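You operate a simulated robot arm through the tools that you are given. There is no shell and no other tool. Be economical: measure what you need, move in short steps, check, and stop when the job is done.

The job below is to be done with a simulated two-armed robot. You get a single attempt, and the scene is never put back.

Task
Take the green clamp marked "F9" from the free end of the island and put it on the boxes shelf of the shelf unit. Put the bottle marked "rain" from the free end of the island on the top of the wall bench and the bottle that says "lake" on the top of the hatch. Open the stoppers drawer, put the mix stopper from the mix section of the stoppers drawer on the upper shelf under the tub and shut the drawer again. Open the bottles door, take the teal-band foil cap from the grey tray and leave it in the yellow tray and shut the door again. The order is free. Set down upright: bottle.

The check looks at the end state, three seconds after you hand in, the way a careful person would. Anything else that was tipped, shoved, dropped, spilled or broken makes it a failure. A push-on lid holds only when it is set on centred and level and pressed home; a screw cap is set on level and turned clockwise until tight.

Robot
Two 6-joint arms with fingered hands on one trunk, on a base that drives. Base frame: it is fixed to the floor where the robot stands at the start and does not move with it; the origin is under the middle of the robot, x ahead of it, y to its left, z up; the surface under the hand at the start is at about z = 850. Readings come in mm, degrees, newtons and seconds.
The left shoulder is at the start at [70, 168, 1494], the right one opposite. With the tool pointing down near the work surface each hand reaches from about 360 to 620 mm from the robot's upright axis, wherever it stands, measured 20 degrees to its own side. Places, roughly: BOXES shelf of the shelf unit [-1700, 4000, 1600]; big white-cap bottle, lake bottle, rain bottle [750, 0, 1000]; bottles door [400, 1500, 400]; green clamp [750, -250, 750]; mix stopper [500, 250, 750]; stoppers drawer [600, 400, 700]; teal-band foil cap (4x4x2 cm) [600, 1700, 400]; top of the hatch [0, 4000, 1400]; top of the wall bench [-1700, 1600, 800]; upper shelf under the tub [-1700, 100, 400]; yellow tray (22x16x4 cm) [4500, 3900, 900]. Payload 4 kg a hand.
The tool frame of a hand sits at the grasp point between the pads (the TCP): z along the fingers, y along the line on which they close. The tips reach 26 mm beyond it. The gripper opens to 132 mm. The gripper's body begins 73 mm behind the TCP. The gripper is a hand of 3 fingers: y runs from the thumb to the fingers, the wrist lies at [0, 0, -224] in the tool frame.
Orientation is that of the tool frame in the base frame, as a unit quaternion [w, x, y, z]. With the fingers straight down and closing along the base's y, the tool's x points along the base's -x, its y along +y and its z along -z.

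Tools
- The arms move only by the tool step_arm. It takes "left_rows", "right_rows" or both (then of equal length, played together; a hand with none holds still); each is text: rows parted by semicolons, each of 6 numbers parted by spaces: the shift along the tool's x, y, z in mm, then the turn, a rotation vector about the tool's x, y, z in degrees. In form: dx dy dz rx ry rz; .... A call has 1 to 10 rows; each row is the pose to reach, as a shift and turn from the pose commanded when the call began, along the tool's axes at that moment. Each row takes 0.2 s and may step no farther than 50 mm and 8.6 degrees from the row before; otherwise, the whole call is refused. Where a pose cannot be reached the arm comes as near as it can. A force on the tool above 40 N (or 10 N above the force at the start of the call, whichever is more), or a blocked arm, ends the call early, and 0.2 s more pass. In this call time passes only in rows, and 0.2 s behind the last. It gives the time, the measured TCP pose, the force on the tool (base axes), the opening and the grip force at its end, in the units of the frame above (readings bear some noise), with the torque about the TCP (base axes, N m) and any sound that the robot's microphone picked up.
- Cameras (640 x 400 px; columns grow to the right, rows downward): "scene" is now at [108.8, 33.4, 1690.5]; the picture's right is [0.49, -0.87, 0.00], its down [-0.75, -0.42, -0.50] and it looks along [0.44, 0.25, -0.87] (base axes); focal length 272 px, centre (320, 200). "left" rides on the left gripper at [-62, 3, -92] in its tool frame; the picture's right is [-0.05, -1.00, 0.00], its down [0.83, -0.04, -0.56] and it looks along [0.55, -0.03, 0.83] (tool axes); focal length 230 px, centre (320, 200). "right" rides on the right gripper at [62, 3, -92] in its tool frame; the picture's right is [-0.05, 1.00, 0.00], its down [-0.83, -0.04, -0.55] and it looks along [-0.55, -0.03, 0.83] (tool axes); focal length 230 px, centre (320, 200). There is no depth. A picture from a camera that has moved, and an enlarged one, comes with that camera's place and axes in the base frame and with its lens.
- grab_frame(camera): a new picture of that camera. It takes no simulated time.
- move_column(by): slides the trunk up (or, below 0, down) by that many mm; the arms and the scene camera ride with it, the base frame stays. It gives what a move gives, with no picture.
- drive_base(legs): drives the robot by 1 to 6 legs, each [ahead, left, turn to the left] in mm, mm and degrees, along the robot's own axes; the way and the turn of a leg run together, so that a leg with both is an arc; at most 1500 mm and 180 degrees a leg. The arms and the cameras ride along, it lands a little off, and it stops where it bumps. It gives what a move gives.
- move_fingers(finger1, finger2, thumb_bend, hand): sets how far each is bent, from 0 (flat) to 1 (curled in); at 0.3 the hand is open as for a grip, at 0.7 the pads meet at the TCP. One left out holds its place. A second passes; each finger stops where it meets its share of the squeeze, and holds until it gets a number again. It is the only way to open and close the hand. It gives what a move gives, with no picture; readings hold the bend of each and the force on the fingers (four entries, about 0 where the hand has none), thumb and palm.
- pan_tilt(pan, tilt): turns the head with the scene camera to pan (to the left, within 86 degrees either way) and tilt (down, from -29 to 69), counted from straight ahead of the robot. It gives what a move gives.
- zoom(camera, box): a new picture of the part [left, top, right, bottom] of that camera's present view, enlarged. It takes no simulated time.
- close_job(): hands the job in; it is judged then, once.

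Go step by step. Nothing tells you exact positions but the pictures and the camera data: compare them with the known pose of the tool, close in by small moves and look again before you grip or let go. The budget is 207 turns and 202 pictures, counting those below and the enlarged ones. Unless the task says otherwise, let go and move clear before handing in, and close with one line.

The tools are called as a command line: name --argument value ..., lists and objects as JSON in quotes. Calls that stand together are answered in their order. step_arm: Moves the arms, as the interface text tells. Its arguments: {"type":"object","properties":{"left_rows":{"type":"string"},"right_rows":{"type":"string"}},"required":[]} The other tools are called the same way: move_column (by) slides the trunk up or down; move_fingers (finger1, finger2, thumb_bend, hand) moves the fingers one by one; drive_base (legs) drives the base; pan_tilt (pan, tilt) turns the head that bears the scene camera; grab_frame (camera) takes a picture; zoom (camera, box) takes an enlarged picture of a part of a camera's view; close_job () hands the job in.

At the start:

```text
time: 0.0
left_ee_pos: [492.5, 375.5, 1074.9]
left_orientation: [0.0, 0.0, 1.0, -0.001]
left_contact_force: [0.3, 0.4, 0.1]
left_moment: [0.03, 0.01, -0.01]
left_gripper_width: 131.9
left_grip_force: 0.1
left_shape: jaw
left_bend: [0.3, 0.3, 0.3]
left_finger forces: [0.0, 0.0, 0.1, 0.1, 0.0, 0.0]
right_ee_pos: [616.7, -134.9, 1178.6]
right_orientation: [0.0, 0.0, 1.0, 0.0]
right_contact_force: [0.5, -0.3, 0.8]
right_moment: [0.01, 0.03, 0.0]
right_gripper_width: 131.9
right_grip_force: 0.0
right_shape: jaw
right_bend: [0.3, 0.3, 0.3]
right_finger forces: [0.0, 0.1, 0.0, 0.0, 0.0, 0.1]
trunk travel left (down, up): [-940.0, 0.0]
robot x, y, heading: [-0.8, 0.7, -0.1]
head pan, tilt: [29.4, 59.9]
```

scene: 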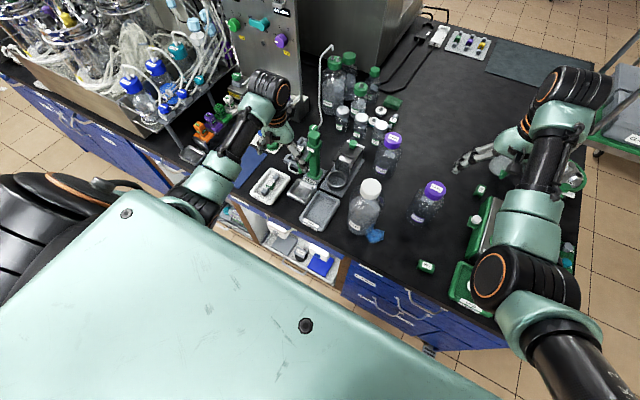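
right: 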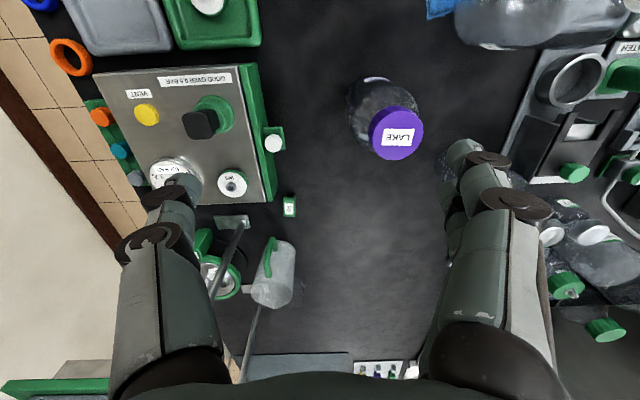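
left: 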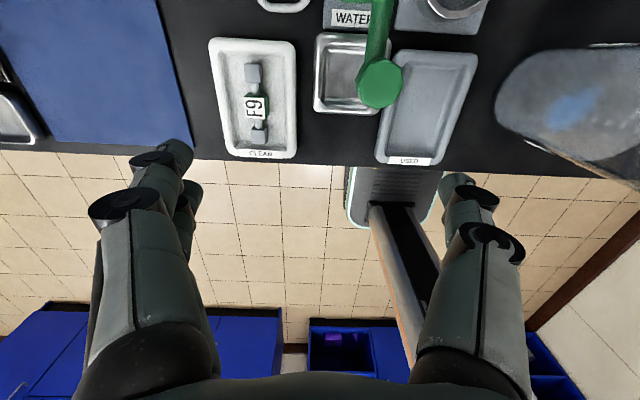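

I see an island ahead with bottles, trays and a green-edged panel at its free right end. I start by zooming in to read the labels.

zoom --camera "scene" --box '[400, 140, 600, 320]'

zoom --camera "scene" --box '[220, 60, 460, 280]'

zoom --camera "right" --box '[40, 0, 440, 320]'

```text
2.22 times, centred on (500, 230) of scene
camera zoom: at [108.8, 33.4, 1690.5], right [0.49, -0.87, 0.0], down [-0.75, -0.42, -0.5], along [0.44, 0.25, -0.87], focal length 605 px, centre (-80, 133)
```

zoom: 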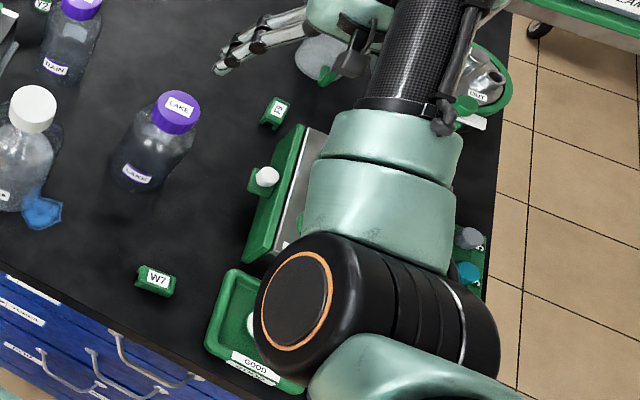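

```text
1.82 times, centred on (340, 170) of scene
camera zoom: at [108.8, 33.4, 1690.5], right [0.49, -0.87, 0.0], down [-0.75, -0.42, -0.5], along [0.44, 0.25, -0.87], focal length 495 px, centre (284, 254)
```

zoom: 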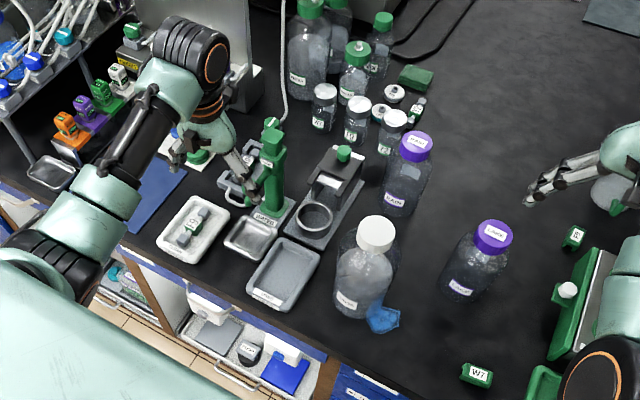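

```text
1.25 times, centred on (240, 160) of right
camera zoom: at [553.6, -131.3, 1271.6], right [0.05, 1.0, 0.0], down [0.83, -0.04, 0.55], along [0.55, -0.03, -0.83], focal length 288 px, centre (420, 250)
```

zoom: 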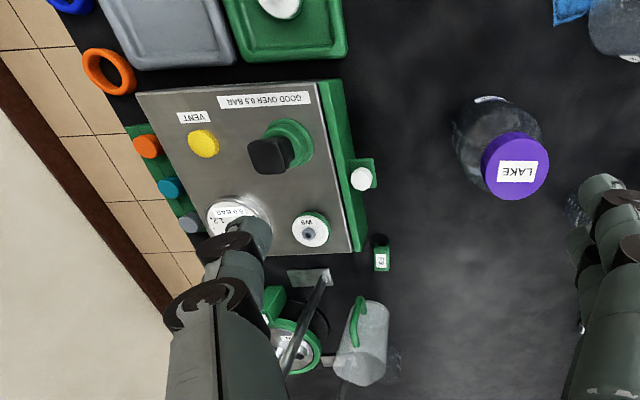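

The green clamps include W7 near the front edge, and a second one beyond it that I need to read. I also check the tray item and one near the vials.

zoom --camera "right" --box '[260, 180, 320, 230]'

zoom --camera "scene" --box '[340, 80, 420, 140]'

zoom --camera "left" --box '[200, 30, 310, 170]'

zoom --camera "scene" --box '[460, 170, 520, 210]'

```text
8.00 times, centred on (290, 205) of right
camera zoom: at [553.6, -131.3, 1271.6], right [0.05, 1.0, 0.0], down [0.83, -0.04, 0.55], along [0.55, -0.03, -0.83], focal length 1841 px, centre (560, 160)
```

zoom: 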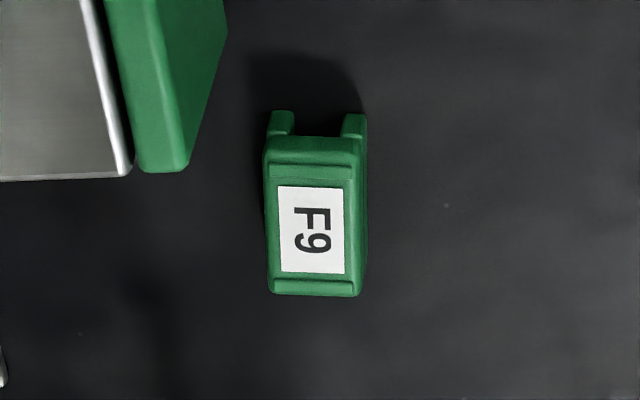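

```text
6.67 times, centred on (380, 110) of scene
camera zoom: at [108.8, 33.4, 1690.5], right [0.49, -0.87, 0.0], down [-0.75, -0.42, -0.5], along [0.44, 0.25, -0.87], focal length 1815 px, centre (-80, 800)
```

zoom: 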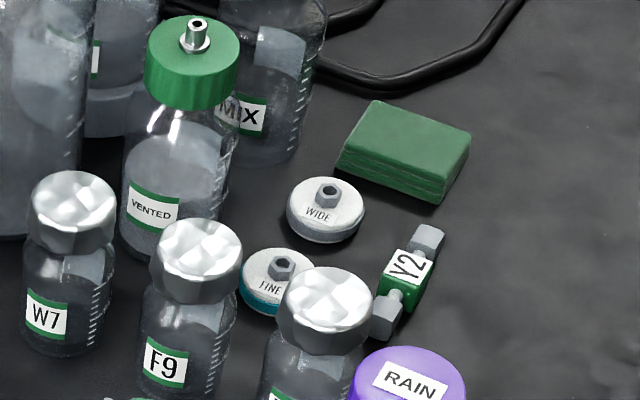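

```text
2.86 times, centred on (255, 100) of left
camera zoom: at [554.7, 378.3, 1167.7], right [0.05, -1.0, 0.0], down [-0.83, -0.04, 0.56], along [-0.55, -0.03, -0.83], focal length 657 px, centre (506, 486)
```

zoom: 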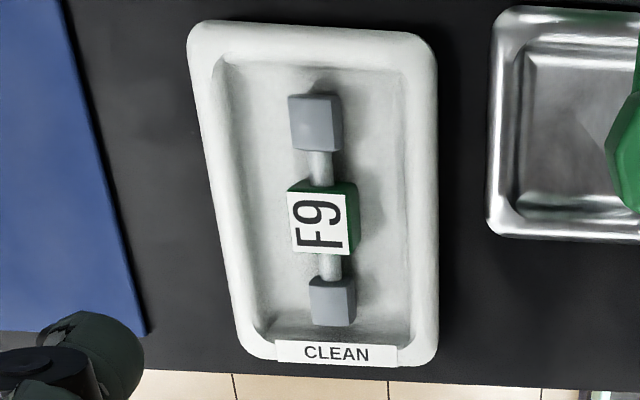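

```text
10.00 times, centred on (490, 190) of scene
camera zoom: at [108.8, 33.4, 1690.5], right [0.49, -0.87, 0.0], down [-0.75, -0.42, -0.5], along [0.44, 0.25, -0.87], focal length 2723 px, centre (-1380, 300)
```

zoom: 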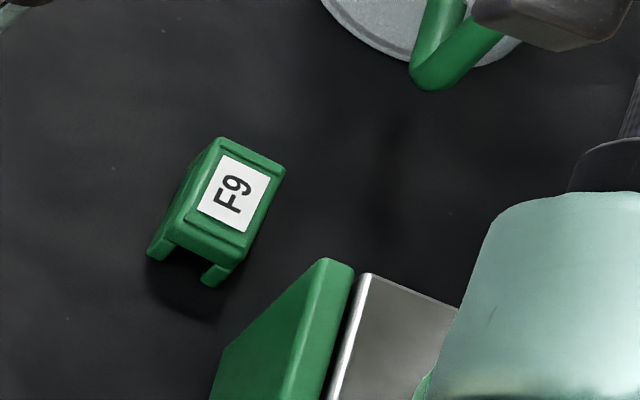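

F9 (the green spring clamp) sits near [830, -208]. Before starting I look around to learn where the destinations are and which lanes are free.

pan_tilt --pan 80 --tilt 15

grab_frame --camera "scene"

pan_tilt --pan 10 --tilt 10

grab_frame --camera "scene"

pan_tilt --pan -80 --tilt 20

grab_frame --camera "scene"

```text
time: 1.2
left_ee_pos: [493.6, 374.6, 1074.3]
left_orientation: [-0.001, 0.0, 1.0, 0.001]
left_contact_force: [-0.2, -0.1, 0.3]
left_moment: [-0.01, 0.01, 0.02]
left_gripper_width: 132.4
left_grip_force: 0.0
left_shape: jaw
left_bend: [0.3, 0.3, 0.3]
left_finger forces: [0.0, 0.1, 0.1, 0.0, 0.1, 0.0]
right_ee_pos: [615.6, -133.8, 1179.8]
right_orientation: [0.0, -0.001, 1.0, 0.0]
right_contact_force: [-1.0, -0.2, 0.8]
right_moment: [0.0, 0.0, 0.0]
right_gripper_width: 132.1
right_grip_force: 0.0
right_shape: jaw
right_bend: [0.3, 0.3, 0.3]
right_finger forces: [0.1, 0.0, 0.0, 0.1, 0.0, 0.1]
trunk travel left (down, up): [-940.0, 0.0]
robot x, y, heading: [0.1, -1.9, -0.1]
head pan, tilt: [80.0, 15.0]
```

```text
191 pictures are left
camera scene: at [67.1, 92.6, 1756.6], right [0.98, -0.17, 0.0], down [-0.05, -0.26, -0.97], along [0.17, 0.95, -0.26], focal length 272 px, centre (320, 200)
```

scene: 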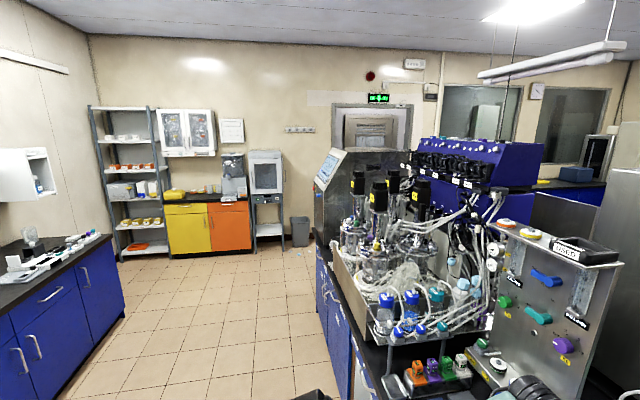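

```text
time: 2.6
left_ee_pos: [492.8, 376.3, 1075.2]
left_orientation: [0.0, 0.0, 1.0, -0.001]
left_contact_force: [-0.2, 0.4, 0.7]
left_moment: [-0.01, 0.0, 0.0]
left_gripper_width: 132.1
left_grip_force: 0.0
left_shape: jaw
left_bend: [0.3, 0.3, 0.3]
left_finger forces: [0.1, 0.0, 0.1, 0.1, 0.0, 0.1]
right_ee_pos: [616.3, -134.0, 1179.5]
right_orientation: [0.001, 0.0, 1.0, -0.001]
right_contact_force: [0.4, 0.4, 0.0]
right_moment: [0.02, -0.01, 0.0]
right_gripper_width: 131.8
right_grip_force: 0.1
right_shape: jaw
right_bend: [0.3, 0.3, 0.3]
right_finger forces: [0.1, 0.0, 0.0, 0.0, 0.1, 0.1]
trunk travel left (down, up): [-940.0, 0.0]
robot x, y, heading: [0.2, 4.6, -0.0]
head pan, tilt: [10.0, 10.0]
```

```text
190 pictures are left
camera scene: at [142.3, 16.8, 1764.8], right [0.17, -0.98, 0.0], down [-0.17, -0.03, -0.98], along [0.97, 0.17, -0.17], focal length 272 px, centre (320, 200)
```

scene: 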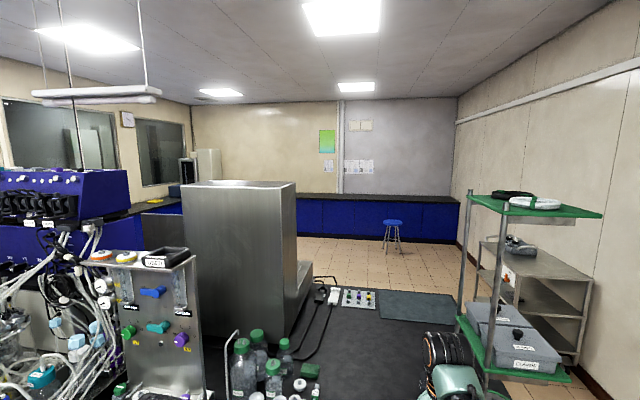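

```text
time: 4.2
left_ee_pos: [493.6, 375.9, 1075.4]
left_orientation: [0.0, 0.0, 1.0, 0.001]
left_contact_force: [-0.2, 0.3, 0.2]
left_moment: [0.0, 0.02, 0.03]
left_gripper_width: 132.0
left_grip_force: 0.1
left_shape: jaw
left_bend: [0.3, 0.3, 0.3]
left_finger forces: [0.0, 0.0, 0.0, 0.1, 0.1, 0.0]
right_ee_pos: [616.6, -135.7, 1179.6]
right_orientation: [0.0, 0.0, 1.0, 0.0]
right_contact_force: [-0.1, 0.7, -0.8]
right_moment: [0.0, 0.0, -0.05]
right_gripper_width: 132.0
right_grip_force: 0.0
right_shape: jaw
right_bend: [0.3, 0.3, 0.3]
right_finger forces: [0.0, 0.0, 0.0, 0.0, 0.1, 0.0]
trunk travel left (down, up): [-940.0, 0.0]
robot x, y, heading: [0.3, -0.1, 0.2]
head pan, tilt: [-80.0, 20.0]
```

```text
189 pictures are left
camera scene: at [67.0, -91.1, 1748.6], right [-0.98, -0.17, 0.0], down [-0.06, 0.34, -0.94], along [0.16, -0.93, -0.34], focal length 272 px, centre (320, 200)
```

scene: 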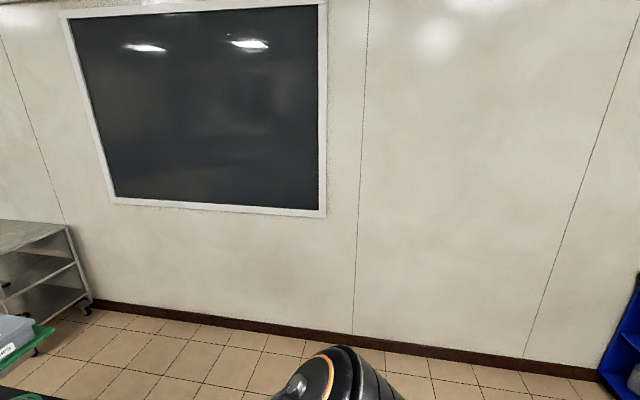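

The shelf unit and hatch stand along the far +y wall, and the wall bench is to my left rear. Now I look at the drawer fronts of the island.

pan_tilt --pan 20 --tilt 69

grab_frame --camera "scene"

zoom --camera "scene" --box '[180, 200, 460, 375]'

```text
time: 6.0
left_ee_pos: [493.2, 376.2, 1075.0]
left_orientation: [0.0, 0.0, 1.0, -0.001]
left_contact_force: [0.5, 0.4, 0.3]
left_moment: [0.03, 0.01, 0.01]
left_gripper_width: 131.8
left_grip_force: 0.0
left_shape: jaw
left_bend: [0.3, 0.3, 0.3]
left_finger forces: [0.0, 0.0, 0.0, 0.0, 0.0, 0.1]
right_ee_pos: [617.0, -134.4, 1178.7]
right_orientation: [0.0, 0.0, 1.0, 0.001]
right_contact_force: [0.0, -0.7, 0.4]
right_moment: [0.03, -0.02, -0.01]
right_gripper_width: 131.8
right_grip_force: 0.1
right_shape: jaw
right_bend: [0.3, 0.3, 0.3]
right_finger forces: [0.0, 0.0, 0.0, 0.1, 0.0, 0.1]
trunk travel left (down, up): [-940.0, 0.0]
robot x, y, heading: [-1.5, -0.1, 0.2]
head pan, tilt: [20.0, 68.8]
```

```text
188 pictures are left
camera scene: at [103.3, 19.7, 1681.0], right [0.34, -0.94, 0.0], down [-0.88, -0.32, -0.36], along [0.34, 0.12, -0.93], focal length 272 px, centre (320, 200)
```

scene: 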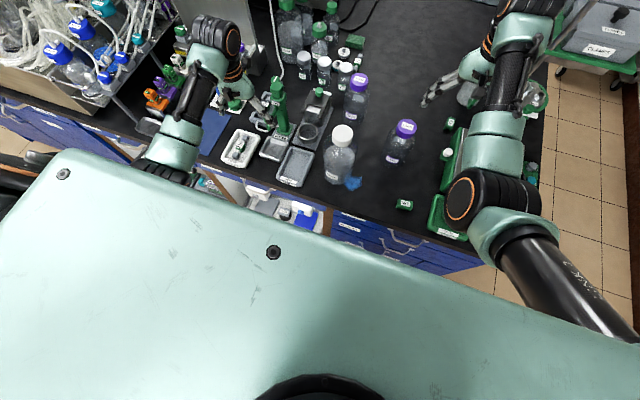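

```text
2.29 times, centred on (320, 288) of scene
camera zoom: at [103.3, 19.7, 1681.0], right [0.34, -0.94, 0.0], down [-0.88, -0.32, -0.36], along [0.34, 0.12, -0.93], focal length 622 px, centre (320, 0)
```

zoom: 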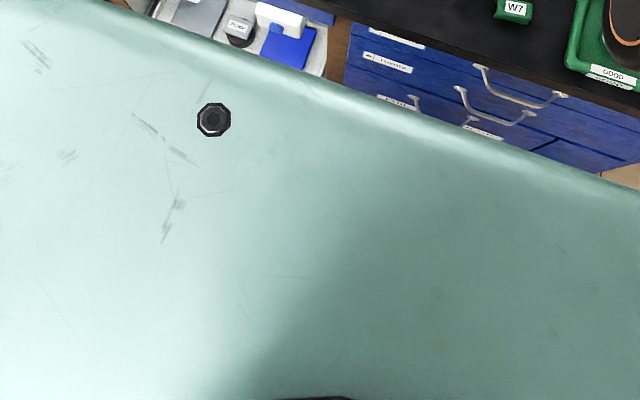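

My own chest blocks the drawer fronts, so I back away to see them and then look down from farther out.

drive_base --legs '[[-700, 0, 0]]'

pan_tilt --pan 12 --tilt 45

grab_frame --camera "scene"

zoom --camera "scene" --box '[200, 60, 480, 235]'

```text
time: 9.8
left_ee_pos: [-193.3, 374.8, 1074.6]
left_orientation: [-0.001, 0.0, 1.0, 0.0]
left_contact_force: [-0.1, 0.1, -0.1]
left_moment: [0.0, -0.02, -0.03]
left_gripper_width: 131.8
left_grip_force: 0.1
left_shape: jaw
left_bend: [0.3, 0.3, 0.3]
left_finger forces: [0.1, 0.1, 0.0, 0.1, 0.1, 0.1]
right_ee_pos: [-71.1, -135.2, 1177.4]
right_orientation: [0.0, 0.0, 1.0, 0.0]
right_contact_force: [0.6, -0.3, 0.3]
right_moment: [-0.03, 0.02, -0.03]
right_gripper_width: 131.9
right_grip_force: 0.0
right_shape: jaw
right_bend: [0.3, 0.3, 0.3]
right_finger forces: [0.0, 0.0, 0.0, 0.1, 0.1, 0.1]
trunk travel left (down, up): [-940.0, 0.0]
robot x, y, heading: [-690.2, -0.9, 0.2]
head pan, tilt: [20.0, 68.8]
```

```text
time: 10.7
left_ee_pos: [-195.0, 375.8, 1074.9]
left_orientation: [0.0, 0.001, 1.0, -0.001]
left_contact_force: [0.2, -0.1, -0.1]
left_moment: [-0.02, -0.02, -0.04]
left_gripper_width: 131.5
left_grip_force: 0.0
left_shape: jaw
left_bend: [0.3, 0.3, 0.3]
left_finger forces: [0.0, 0.1, 0.1, 0.0, 0.0, 0.0]
right_ee_pos: [-71.8, -134.9, 1179.7]
right_orientation: [-0.001, 0.0, 1.0, 0.0]
right_contact_force: [-0.1, 0.6, 0.1]
right_moment: [0.01, 0.0, -0.02]
right_gripper_width: 132.1
right_grip_force: 0.0
right_shape: jaw
right_bend: [0.3, 0.3, 0.3]
right_finger forces: [0.0, 0.0, 0.0, 0.1, 0.0, 0.0]
trunk travel left (down, up): [-940.0, 0.0]
robot x, y, heading: [-688.6, -1.4, -0.1]
head pan, tilt: [12.0, 45.0]
```

```text
186 pictures are left
camera scene: at [-558.6, 17.4, 1709.9], right [0.21, -0.98, 0.0], down [-0.69, -0.15, -0.71], along [0.69, 0.15, -0.71], focal length 272 px, centre (320, 200)
```

scene: 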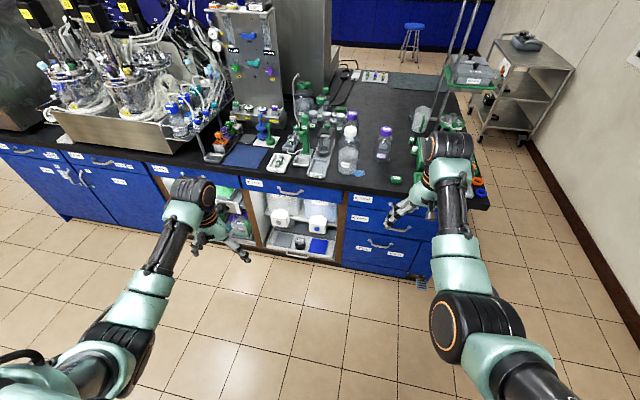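

```text
2.29 times, centred on (340, 148) of scene
camera zoom: at [-558.6, 17.4, 1709.9], right [0.21, -0.98, 0.0], down [-0.69, -0.15, -0.71], along [0.69, 0.15, -0.71], focal length 622 px, centre (274, 320)
```

zoom: 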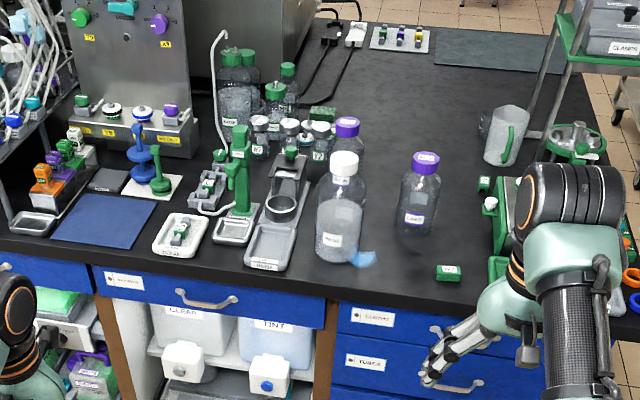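

The drawer below the trays looks like the stoppers one; I read the labels on it and on the doors.

zoom --camera "scene" --box '[235, 165, 355, 240]'

zoom --camera "scene" --box '[0, 130, 200, 255]'

```text
5.33 times, centred on (295, 202) of scene
camera zoom: at [-558.6, 17.4, 1709.9], right [0.21, -0.98, 0.0], down [-0.69, -0.15, -0.71], along [0.69, 0.15, -0.71], focal length 1452 px, centre (453, 187)
```

zoom: 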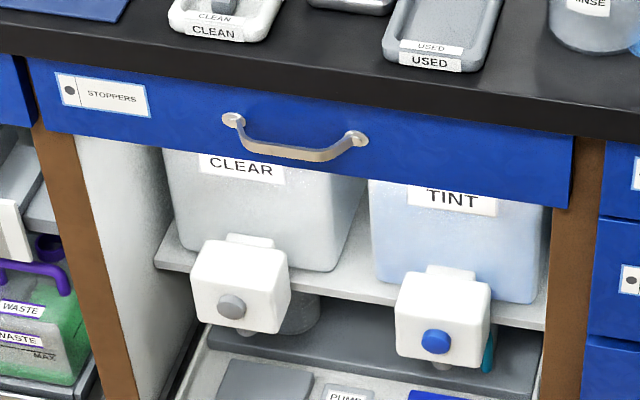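

```text
3.20 times, centred on (100, 192) of scene
camera zoom: at [-558.6, 17.4, 1709.9], right [0.21, -0.98, 0.0], down [-0.69, -0.15, -0.71], along [0.69, 0.15, -0.71], focal length 871 px, centre (1024, 224)
```

zoom: 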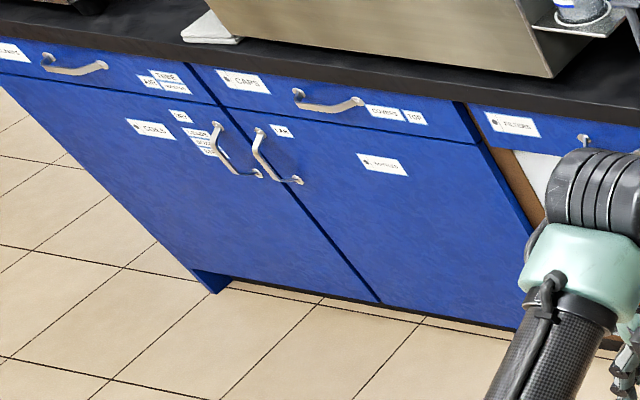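

The "STOPPERS" drawer is confirmed, with its handle bar near [370, 380, 760]. I turn the left hand to point forward with the pads closing vertically, so it can take the bar.

step_arm --left_rows "-20 0 0 4.6 -4.6 -4.6; -40 0 0 9.2 -9.2 -9.2; -60 0 0 13.8 -13.8 -13.8; -80 0 0 18.4 -18.4 -18.4; -100 0 0 23 -23 -23; -120 0 0 27.6 -27.6 -27.6; -140 0 0 32.2 -32.2 -32.2; -160 0 0 36.8 -36.8 -36.8; -180 0 0 41.4 -41.4 -41.4; -200 0 0 46 -46 -46"

step_arm --left_rows "0 0 0 4.6 -4.6 -4.6; 0 0 0 9.2 -9.2 -9.2; 0 0 0 13.8 -13.8 -13.8; 0 0 0 18.4 -18.4 -18.4; 0 0 0 23.28 -23.28 -23.28"

grab_frame --camera "left"

```text
time: 12.9
left_ee_pos: [5.9, 375.0, 1075.3]
left_orientation: [0.37, -0.37, 0.768, -0.37]
left_contact_force: [0.2, 0.3, 0.2]
left_moment: [-0.02, 0.01, 0.0]
left_gripper_width: 131.8
left_grip_force: 0.0
left_shape: jaw
left_bend: [0.3, 0.3, 0.3]
left_finger forces: [0.1, 0.0, 0.0, 0.0, 0.0, 0.0]
right_ee_pos: [-70.0, -134.1, 1178.1]
right_orientation: [-0.001, 0.0, 1.0, 0.0]
right_contact_force: [-1.0, 0.3, 0.0]
right_moment: [0.02, 0.02, 0.01]
right_gripper_width: 131.7
right_grip_force: 0.1
right_shape: jaw
right_bend: [0.3, 0.3, 0.3]
right_finger forces: [0.0, 0.0, 0.0, 0.0, 0.0, 0.0]
trunk travel left (down, up): [-940.0, 0.0]
robot x, y, heading: [-685.4, 0.7, 0.0]
head pan, tilt: [12.0, 45.0]
```

```text
time: 14.1
left_ee_pos: [9.7, 378.4, 1081.7]
left_orientation: [0.494, -0.498, 0.507, -0.5]
left_contact_force: [-0.1, -0.3, 0.2]
left_moment: [-0.02, 0.01, 0.0]
left_gripper_width: 131.8
left_grip_force: 0.0
left_shape: jaw
left_bend: [0.3, 0.3, 0.3]
left_finger forces: [0.0, 0.0, 0.0, 0.0, 0.1, 0.0]
left hand out of reach, approached as far as the arm can: row 5
right_ee_pos: [-70.2, -135.0, 1179.1]
right_orientation: [0.0, 0.0, 1.0, 0.0]
right_contact_force: [0.2, -0.1, 0.3]
right_moment: [0.0, -0.02, -0.02]
right_gripper_width: 131.7
right_grip_force: 0.0
right_shape: jaw
right_bend: [0.3, 0.3, 0.3]
right_finger forces: [0.0, 0.1, 0.1, 0.0, 0.0, 0.0]
trunk travel left (down, up): [-940.0, 0.0]
robot x, y, heading: [-687.3, 1.1, -0.2]
head pan, tilt: [12.0, 45.0]
```

```text
182 pictures are left
camera left: at [-82.8, 440.2, 1079.9], right [0.01, 0.05, 1.0], down [-0.57, -0.82, 0.05], along [0.82, -0.57, 0.02], focal length 230 px, centre (320, 200)
```

left: 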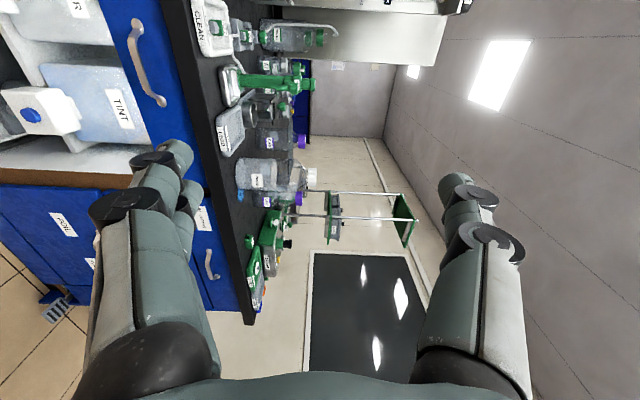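

The hand points forward. I lower the trunk so it is level with the handle bar and look again from both cameras.

move_column --by -335

grab_frame --camera "left"

pan_tilt --pan 20 --tilt 30

grab_frame --camera "scene"

```text
time: 17.4
left_ee_pos: [9.1, 378.0, 747.5]
left_orientation: [0.494, -0.499, 0.506, -0.501]
left_contact_force: [0.2, 0.3, -0.2]
left_moment: [0.0, -0.06, -0.01]
left_gripper_width: 131.7
left_grip_force: 0.0
left_shape: jaw
left_bend: [0.3, 0.3, 0.3]
left_finger forces: [0.0, 0.1, 0.0, 0.0, 0.1, 0.0]
right_ee_pos: [-73.2, -134.7, 844.2]
right_orientation: [0.001, 0.0, 1.0, -0.001]
right_contact_force: [-1.7, 0.6, -0.4]
right_moment: [0.02, -0.01, 0.04]
right_gripper_width: 131.9
right_grip_force: 0.1
right_shape: jaw
right_bend: [0.3, 0.3, 0.3]
right_finger forces: [0.1, 0.1, 0.1, 0.1, 0.1, 0.0]
trunk travel left (down, up): [-605.0, 335.0]
robot x, y, heading: [-690.5, -0.8, 0.3]
head pan, tilt: [12.0, 45.0]
```

```text
181 pictures are left
camera left: at [-83.3, 440.7, 745.1], right [0.01, 0.05, 1.0], down [-0.57, -0.82, 0.05], along [0.82, -0.57, 0.02], focal length 230 px, centre (320, 200)
```

left: 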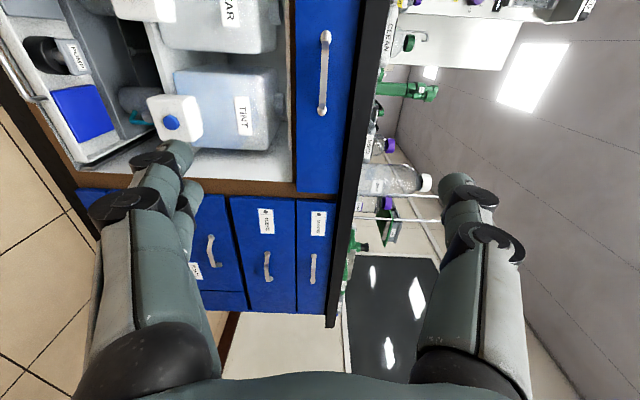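

```text
time: 18.1
left_ee_pos: [7.5, 378.3, 746.6]
left_orientation: [0.494, -0.499, 0.506, -0.501]
left_contact_force: [-0.1, -0.3, -0.3]
left_moment: [0.02, 0.01, -0.01]
left_gripper_width: 132.0
left_grip_force: 0.0
left_shape: jaw
left_bend: [0.3, 0.3, 0.3]
left_finger forces: [0.0, 0.0, 0.2, 0.0, 0.1, 0.0]
right_ee_pos: [-71.9, -134.7, 844.0]
right_orientation: [0.0, 0.0, 1.0, -0.001]
right_contact_force: [0.2, -0.1, 0.3]
right_moment: [-0.01, 0.0, -0.01]
right_gripper_width: 131.7
right_grip_force: 0.1
right_shape: jaw
right_bend: [0.3, 0.3, 0.3]
right_finger forces: [0.1, 0.0, 0.0, 0.1, 0.1, 0.1]
trunk travel left (down, up): [-605.0, 335.0]
robot x, y, heading: [-686.5, -1.3, 0.0]
head pan, tilt: [20.0, 30.0]
```

```text
180 pictures are left
camera scene: at [-552.4, 31.3, 1397.4], right [0.34, -0.94, 0.0], down [-0.47, -0.17, -0.87], along [0.81, 0.3, -0.5], focal length 272 px, centre (320, 200)
```

scene: 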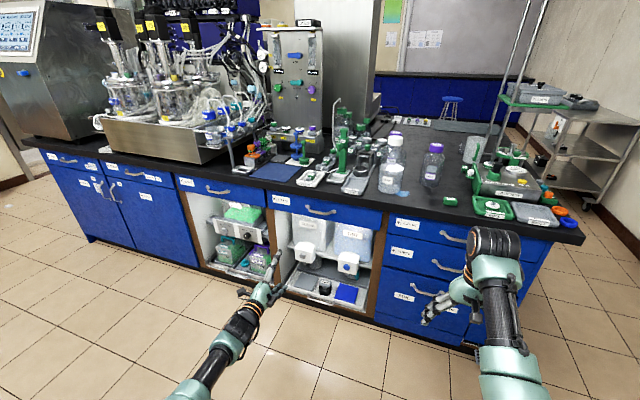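

The bar is at about y 385, z 749, x 390–400, level with the hand. I drive forward 300 mm and check again.

drive_base --legs '[[300, 0, 0]]'

grab_frame --camera "left"

grab_frame --camera "scene"

```text
time: 20.2
left_ee_pos: [311.9, 370.3, 746.6]
left_orientation: [0.492, -0.497, 0.508, -0.503]
left_contact_force: [0.6, 0.0, 0.3]
left_moment: [0.0, -0.03, -0.02]
left_gripper_width: 131.9
left_grip_force: 0.1
left_shape: jaw
left_bend: [0.3, 0.3, 0.3]
left_finger forces: [0.1, 0.1, 0.0, 0.0, 0.0, 0.1]
right_ee_pos: [227.4, -141.2, 843.9]
right_orientation: [0.0, 0.005, 1.0, 0.0]
right_contact_force: [0.6, 0.0, -0.5]
right_moment: [-0.01, 0.03, 0.01]
right_gripper_width: 131.9
right_grip_force: 0.1
right_shape: jaw
right_bend: [0.3, 0.3, 0.3]
right_finger forces: [0.0, 0.0, 0.0, 0.1, 0.1, 0.1]
trunk travel left (down, up): [-605.0, 335.0]
robot x, y, heading: [-389.1, -2.0, -0.4]
head pan, tilt: [20.0, 30.0]
```

```text
179 pictures are left
camera left: at [220.3, 434.5, 744.8], right [0.01, 0.05, 1.0], down [-0.57, -0.82, 0.05], along [0.82, -0.57, 0.02], focal length 230 px, centre (320, 200)
```

left: 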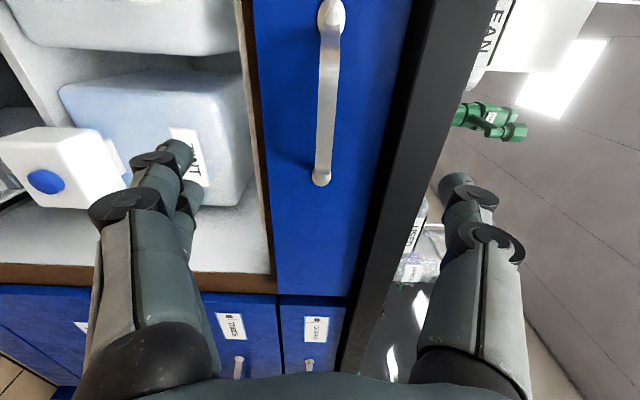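

```text
178 pictures are left
camera scene: at [-252.1, 29.0, 1397.5], right [0.33, -0.94, 0.0], down [-0.47, -0.17, -0.87], along [0.82, 0.29, -0.5], focal length 272 px, centre (320, 200)
```

scene: 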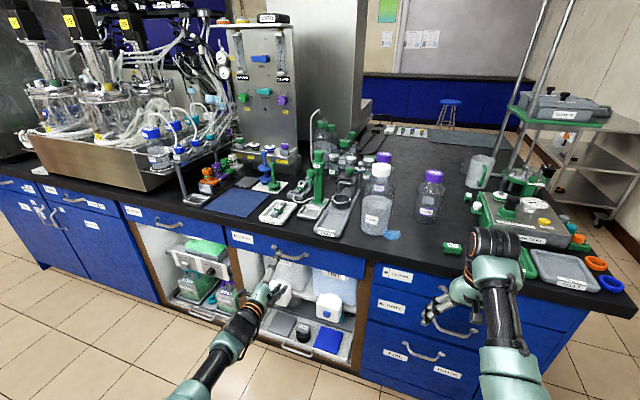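

The bar sits around x 400, z 749, y 385, just below the counter edge. I narrow the hand so the thumb clears the counter, then move in.

move_fingers --hand "left" --finger1 0.5 --finger2 0.5 --thumb_bend 0.5

step_arm --left_rows "-6 0 20 0 0 0; -12 -2 40 0 0 0; -12 -2 60 0 0 0"

grab_frame --camera "left"

zoom --camera "scene" --box '[220, 220, 340, 320]'

```text
time: 21.2
left_ee_pos: [311.1, 371.4, 747.2]
left_orientation: [0.492, -0.497, 0.508, -0.503]
left_contact_force: [0.0, -0.2, -0.2]
left_moment: [0.02, 0.02, 0.01]
left_gripper_width: 68.6
left_grip_force: 0.2
left_shape: fingers
left_bend: [0.5, 0.5, 0.5]
left_finger forces: [0.0, 0.1, 0.1, 0.1, 0.0, 0.0]
right_ee_pos: [228.4, -140.7, 844.5]
right_orientation: [0.0, 0.004, 1.0, 0.0]
right_contact_force: [-0.2, -0.3, -0.3]
right_moment: [0.01, 0.01, 0.03]
right_gripper_width: 131.9
right_grip_force: 0.1
right_shape: jaw
right_bend: [0.3, 0.3, 0.3]
right_finger forces: [0.1, 0.0, 0.1, 0.0, 0.0, 0.0]
trunk travel left (down, up): [-605.0, 335.0]
robot x, y, heading: [-389.4, -1.0, -0.5]
head pan, tilt: [20.0, 30.0]
```

```text
time: 22.0
left_ee_pos: [373.1, 380.0, 746.3]
left_orientation: [0.492, -0.497, 0.508, -0.502]
left_contact_force: [-0.7, 0.9, -0.2]
left_moment: [0.0, -0.02, 0.0]
left_gripper_width: 68.0
left_grip_force: 0.0
left_shape: fingers
left_bend: [0.5, 0.5, 0.5]
left_finger forces: [0.0, 0.0, 0.0, 0.0, 0.1, 0.1]
right_ee_pos: [228.4, -140.6, 842.9]
right_orientation: [-0.001, 0.004, 1.0, -0.001]
right_contact_force: [0.2, 0.2, 0.2]
right_moment: [0.02, 0.02, 0.0]
right_gripper_width: 132.1
right_grip_force: 0.0
right_shape: jaw
right_bend: [0.3, 0.3, 0.3]
right_finger forces: [0.0, 0.0, 0.1, 0.0, 0.1, 0.0]
trunk travel left (down, up): [-605.0, 335.0]
robot x, y, heading: [-387.3, -0.2, -0.5]
head pan, tilt: [20.0, 30.0]
```

```text
177 pictures are left
camera left: at [281.9, 444.0, 745.5], right [0.01, 0.05, 1.0], down [-0.57, -0.82, 0.05], along [0.82, -0.57, 0.02], focal length 230 px, centre (320, 200)
```

left: 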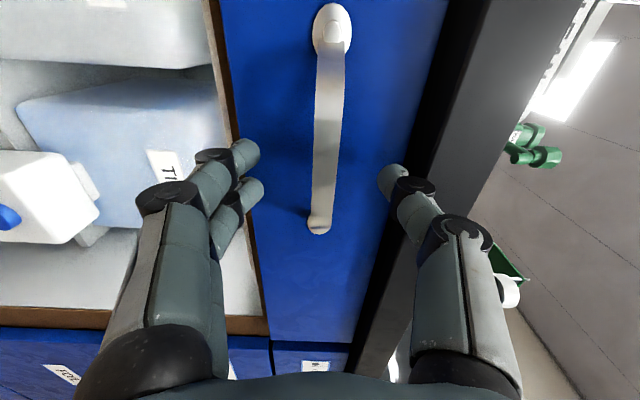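

```text
4.00 times, centred on (280, 270) of scene
camera zoom: at [-251.1, 28.3, 1397.3], right [0.33, -0.94, 0.0], down [-0.47, -0.17, -0.87], along [0.82, 0.29, -0.5], focal length 1089 px, centre (480, -80)
```

zoom: 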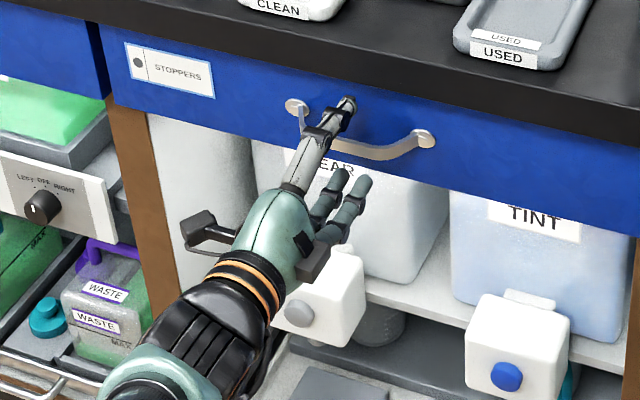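

The bar is between the fingers' planes; the drawer face is near x 435 and the bar near 400. I advance 24 mm and close.

step_arm --left_rows "0 -2 12 0 0 0; 0 -2 24 0 0 0"

move_fingers --hand "left" --finger1 0.75 --finger2 0.75 --thumb_bend 0.75

grab_frame --camera "left"

```text
time: 22.6
left_ee_pos: [385.5, 375.5, 760.2]
left_orientation: [0.491, -0.497, 0.508, -0.503]
left_contact_force: [-0.2, -0.2, -0.7]
left_moment: [0.03, 0.0, 0.0]
left_gripper_width: 66.8
left_grip_force: 0.8
left_shape: fingers
left_bend: [0.5, 0.5, 0.5]
left_finger forces: [0.1, 0.1, 0.0, 0.0, 1.4, 0.0]
left hand out of reach, approached as far as the arm can: row 1, 2
right_ee_pos: [227.1, -141.6, 844.3]
right_orientation: [0.0, 0.004, 1.0, -0.001]
right_contact_force: [0.6, -0.6, 0.0]
right_moment: [0.0, -0.02, 0.03]
right_gripper_width: 131.9
right_grip_force: 0.0
right_shape: jaw
right_bend: [0.3, 0.3, 0.3]
right_finger forces: [0.1, 0.1, 0.0, 0.2, 0.1, 0.0]
trunk travel left (down, up): [-605.0, 335.0]
robot x, y, heading: [-383.5, 2.4, -0.5]
head pan, tilt: [20.0, 30.0]
```

```text
time: 23.6
left_ee_pos: [386.7, 375.3, 758.7]
left_orientation: [0.491, -0.498, 0.509, -0.502]
left_contact_force: [2.0, -0.4, -8.2]
left_moment: [0.0, -0.02, 0.0]
left_gripper_width: 0.1
left_grip_force: 4.7
left_shape: fingers
left_bend: [0.73, 0.73, 0.74]
left_finger forces: [4.4, 4.7, 0.0, 0.1, 0.0, 0.0]
right_ee_pos: [228.7, -140.8, 842.5]
right_orientation: [-0.001, 0.004, 1.0, 0.001]
right_contact_force: [0.2, -0.1, -0.4]
right_moment: [0.0, -0.02, -0.02]
right_gripper_width: 131.9
right_grip_force: 0.0
right_shape: jaw
right_bend: [0.3, 0.3, 0.3]
right_finger forces: [0.0, 0.0, 0.0, 0.0, 0.0, 0.1]
trunk travel left (down, up): [-605.0, 335.0]
robot x, y, heading: [-386.7, -5.0, -0.5]
head pan, tilt: [20.0, 30.0]
```

```text
175 pictures are left
camera left: at [295.1, 439.1, 757.1], right [0.02, 0.05, 1.0], down [-0.57, -0.82, 0.05], along [0.82, -0.57, 0.02], focal length 230 px, centre (320, 200)
```

left: 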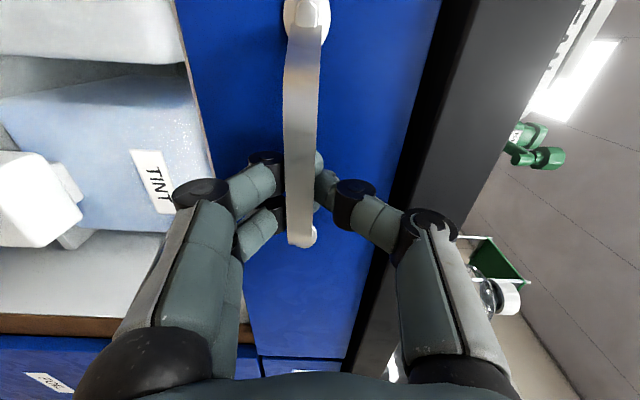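

The fingertips have closed behind the bar, caging it like a hook, which works for pulling. I drive back 230 mm to open the drawer.

drive_base --legs '[[-230, 0, 0]]'

pan_tilt --pan 20 --tilt 45

grab_frame --camera "scene"

```text
time: 25.3
left_ee_pos: [159.0, 378.0, 760.9]
left_orientation: [0.492, -0.497, 0.507, -0.504]
left_contact_force: [2.5, -0.3, -1.0]
left_moment: [0.0, -0.06, 0.0]
left_gripper_width: 0.0
left_grip_force: 1.3
left_shape: fingers
left_bend: [0.74, 0.74, 0.74]
left_finger forces: [1.0, 1.2, 0.0, 0.0, 0.1, 0.0]
right_ee_pos: [0.5, -137.2, 843.6]
right_orientation: [-0.001, 0.004, 1.0, 0.0]
right_contact_force: [0.0, -0.3, 0.0]
right_moment: [0.02, -0.04, -0.02]
right_gripper_width: 132.0
right_grip_force: 0.1
right_shape: jaw
right_bend: [0.3, 0.3, 0.3]
right_finger forces: [0.1, 0.0, 0.1, 0.0, 0.0, 0.1]
trunk travel left (down, up): [-605.0, 335.0]
robot x, y, heading: [-615.1, -0.5, -0.4]
head pan, tilt: [20.0, 30.0]
```

```text
time: 26.1
left_ee_pos: [159.4, 378.1, 762.2]
left_orientation: [0.493, -0.497, 0.507, -0.503]
left_contact_force: [0.4, -0.1, -1.3]
left_moment: [-0.05, -0.03, 0.01]
left_gripper_width: 0.0
left_grip_force: 0.5
left_shape: fingers
left_bend: [0.74, 0.74, 0.74]
left_finger forces: [0.3, 0.3, 0.1, 0.0, 0.0, 0.0]
right_ee_pos: [0.4, -137.6, 845.0]
right_orientation: [-0.001, 0.004, 1.0, 0.0]
right_contact_force: [-0.4, -0.6, 0.3]
right_moment: [0.06, 0.0, -0.04]
right_gripper_width: 131.9
right_grip_force: 0.1
right_shape: jaw
right_bend: [0.3, 0.3, 0.3]
right_finger forces: [0.0, 0.0, 0.0, 0.1, 0.1, 0.0]
trunk travel left (down, up): [-605.0, 335.0]
robot x, y, heading: [-613.4, -0.8, -0.3]
head pan, tilt: [20.0, 45.0]
```

```text
174 pictures are left
camera scene: at [-487.8, 27.9, 1374.9], right [0.34, -0.94, 0.0], down [-0.67, -0.24, -0.71], along [0.67, 0.24, -0.71], focal length 272 px, centre (320, 200)
```

scene: 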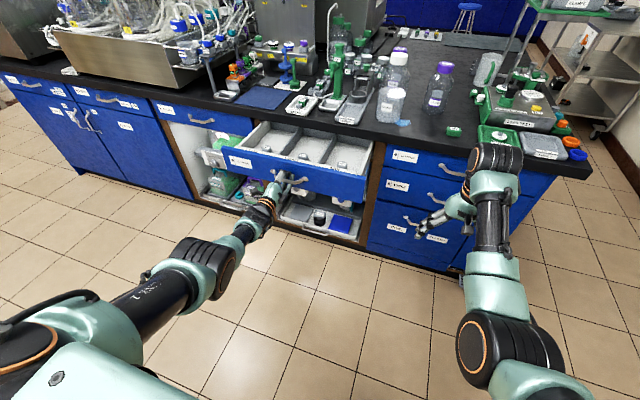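

The drawer is open and has three sections. I zoom in on them.

zoom --camera "scene" --box '[220, 105, 380, 205]'

```text
4.00 times, centred on (300, 155) of scene
camera zoom: at [-487.8, 27.9, 1374.9], right [0.34, -0.94, 0.0], down [-0.67, -0.24, -0.71], along [0.67, 0.24, -0.71], focal length 1089 px, centre (400, 380)
```

zoom: 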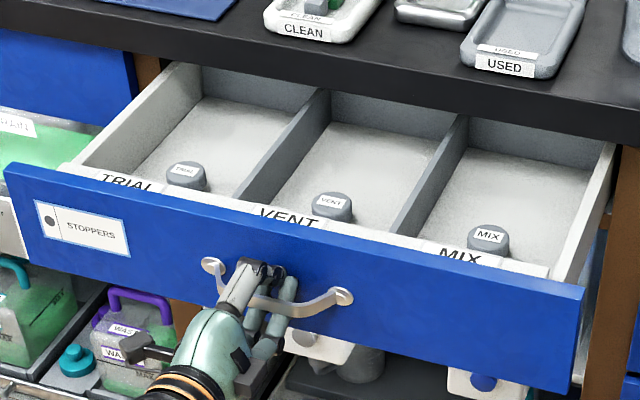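

The MIX stopper is in the right section, at roughly [335, 232, 735]. I let go of the handle, back off, raise the trunk and turn the left hand back to pointing down to pick it.

move_fingers --hand "left" --finger1 0.45 --finger2 0.45 --thumb_bend 0.45

drive_base --legs '[[-130, 0, 0]]'

move_column --by 215

step_arm --left_rows "0 0 -20 -4.6 4.6 4.6; 0 0 -40 -9.2 9.2 9.2; 0 0 -60 -13.8 13.8 13.8; 0 0 -80 -18.4 18.4 18.4; 0 0 -100 -23 23 23; 0 0 -120 -27.6 27.6 27.6; 0 0 -140 -32.2 32.2 32.2; 0 0 -160 -36.8 36.8 36.8; 0 0 -180 -41.4 41.4 41.4; 0 0 -200 -46 46 46"

step_arm --left_rows "0 0 0 -4.6 4.6 4.6; 0 0 0 -9.2 9.2 9.2; 0 0 0 -13.8 13.8 13.8; 0 0 0 -18.4 18.4 18.4; 0 0 0 -23.28 23.28 23.28"

```text
time: 27.1
left_ee_pos: [158.3, 378.4, 761.8]
left_orientation: [0.492, -0.497, 0.507, -0.503]
left_contact_force: [0.3, -0.1, -0.4]
left_moment: [0.0, 0.0, 0.0]
left_gripper_width: 83.8
left_grip_force: 0.1
left_shape: fingers
left_bend: [0.45, 0.45, 0.45]
left_finger forces: [0.0, 0.0, 0.1, 0.1, 0.0, 0.1]
right_ee_pos: [-0.3, -137.8, 844.8]
right_orientation: [0.0, 0.003, 1.0, -0.001]
right_contact_force: [0.0, 0.7, -0.9]
right_moment: [-0.01, 0.05, -0.01]
right_gripper_width: 132.1
right_grip_force: 0.0
right_shape: jaw
right_bend: [0.3, 0.3, 0.3]
right_finger forces: [0.0, 0.0, 0.0, 0.0, 0.1, 0.1]
trunk travel left (down, up): [-605.0, 335.0]
robot x, y, heading: [-615.3, 0.7, -0.4]
head pan, tilt: [20.0, 45.0]
```

```text
time: 28.4
left_ee_pos: [27.4, 379.7, 762.4]
left_orientation: [0.492, -0.497, 0.508, -0.503]
left_contact_force: [0.1, -0.5, -0.2]
left_moment: [0.0, 0.03, 0.01]
left_gripper_width: 84.2
left_grip_force: 0.0
left_shape: fingers
left_bend: [0.45, 0.45, 0.45]
left_finger forces: [0.0, 0.0, 0.0, 0.1, 0.0, 0.0]
right_ee_pos: [-129.7, -135.8, 843.2]
right_orientation: [0.0, 0.003, 1.0, 0.0]
right_contact_force: [-0.3, 0.3, 0.1]
right_moment: [-0.01, 0.01, -0.01]
right_gripper_width: 131.9
right_grip_force: 0.0
right_shape: jaw
right_bend: [0.3, 0.3, 0.3]
right_finger forces: [0.0, 0.0, 0.0, 0.0, 0.0, 0.0]
trunk travel left (down, up): [-605.0, 335.0]
robot x, y, heading: [-745.0, 0.5, -0.4]
head pan, tilt: [20.0, 45.0]
```

```text
time: 30.7
left_ee_pos: [27.5, 380.1, 976.4]
left_orientation: [0.493, -0.497, 0.507, -0.503]
left_contact_force: [0.6, -0.8, 0.7]
left_moment: [0.01, -0.04, -0.01]
left_gripper_width: 84.1
left_grip_force: 0.1
left_shape: fingers
left_bend: [0.45, 0.45, 0.45]
left_finger forces: [0.0, 0.0, 0.1, 0.0, 0.0, 0.0]
right_ee_pos: [-130.3, -138.3, 1059.1]
right_orientation: [0.0, 0.003, 1.0, 0.0]
right_contact_force: [0.2, -1.2, -0.1]
right_moment: [-0.01, 0.0, -0.01]
right_gripper_width: 131.7
right_grip_force: 0.1
right_shape: jaw
right_bend: [0.3, 0.3, 0.3]
right_finger forces: [0.0, 0.0, 0.1, 0.1, 0.1, 0.0]
trunk travel left (down, up): [-820.0, 120.0]
robot x, y, heading: [-746.8, 2.9, -0.4]
head pan, tilt: [20.0, 45.0]
```

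```text
time: 32.9
left_ee_pos: [-173.9, 381.5, 979.2]
left_orientation: [0.192, -0.189, 0.942, -0.199]
left_contact_force: [0.2, -0.1, 0.0]
left_moment: [0.01, -0.01, 0.0]
left_gripper_width: 84.4
left_grip_force: 0.1
left_shape: fingers
left_bend: [0.45, 0.45, 0.45]
left_finger forces: [0.0, 0.0, 0.0, 0.0, 0.0, 0.0]
right_ee_pos: [-130.2, -137.8, 1057.6]
right_orientation: [0.0, 0.004, 1.0, 0.0]
right_contact_force: [0.1, 0.2, 0.5]
right_moment: [-0.01, -0.03, 0.02]
right_gripper_width: 132.0
right_grip_force: 0.0
right_shape: jaw
right_bend: [0.3, 0.3, 0.3]
right_finger forces: [0.1, 0.1, 0.0, 0.0, 0.0, 0.0]
trunk travel left (down, up): [-820.0, 120.0]
robot x, y, heading: [-747.6, 4.2, -0.3]
head pan, tilt: [20.0, 45.0]
```

```text
time: 34.1
left_ee_pos: [-173.6, 382.2, 978.2]
left_orientation: [-0.005, 0.011, 1.0, 0.001]
left_contact_force: [0.1, 0.3, 0.4]
left_moment: [-0.02, -0.01, -0.01]
left_gripper_width: 84.3
left_grip_force: 0.1
left_shape: fingers
left_bend: [0.45, 0.45, 0.45]
left_finger forces: [0.0, 0.1, 0.0, 0.1, 0.1, 0.0]
right_ee_pos: [-130.4, -137.7, 1058.3]
right_orientation: [-0.001, 0.003, 1.0, -0.001]
right_contact_force: [0.6, -0.4, -0.7]
right_moment: [-0.01, 0.03, 0.02]
right_gripper_width: 132.0
right_grip_force: 0.0
right_shape: jaw
right_bend: [0.3, 0.3, 0.3]
right_finger forces: [0.0, 0.0, 0.0, 0.0, 0.1, 0.0]
trunk travel left (down, up): [-820.0, 120.0]
robot x, y, heading: [-747.4, -0.4, -0.4]
head pan, tilt: [20.0, 45.0]
```

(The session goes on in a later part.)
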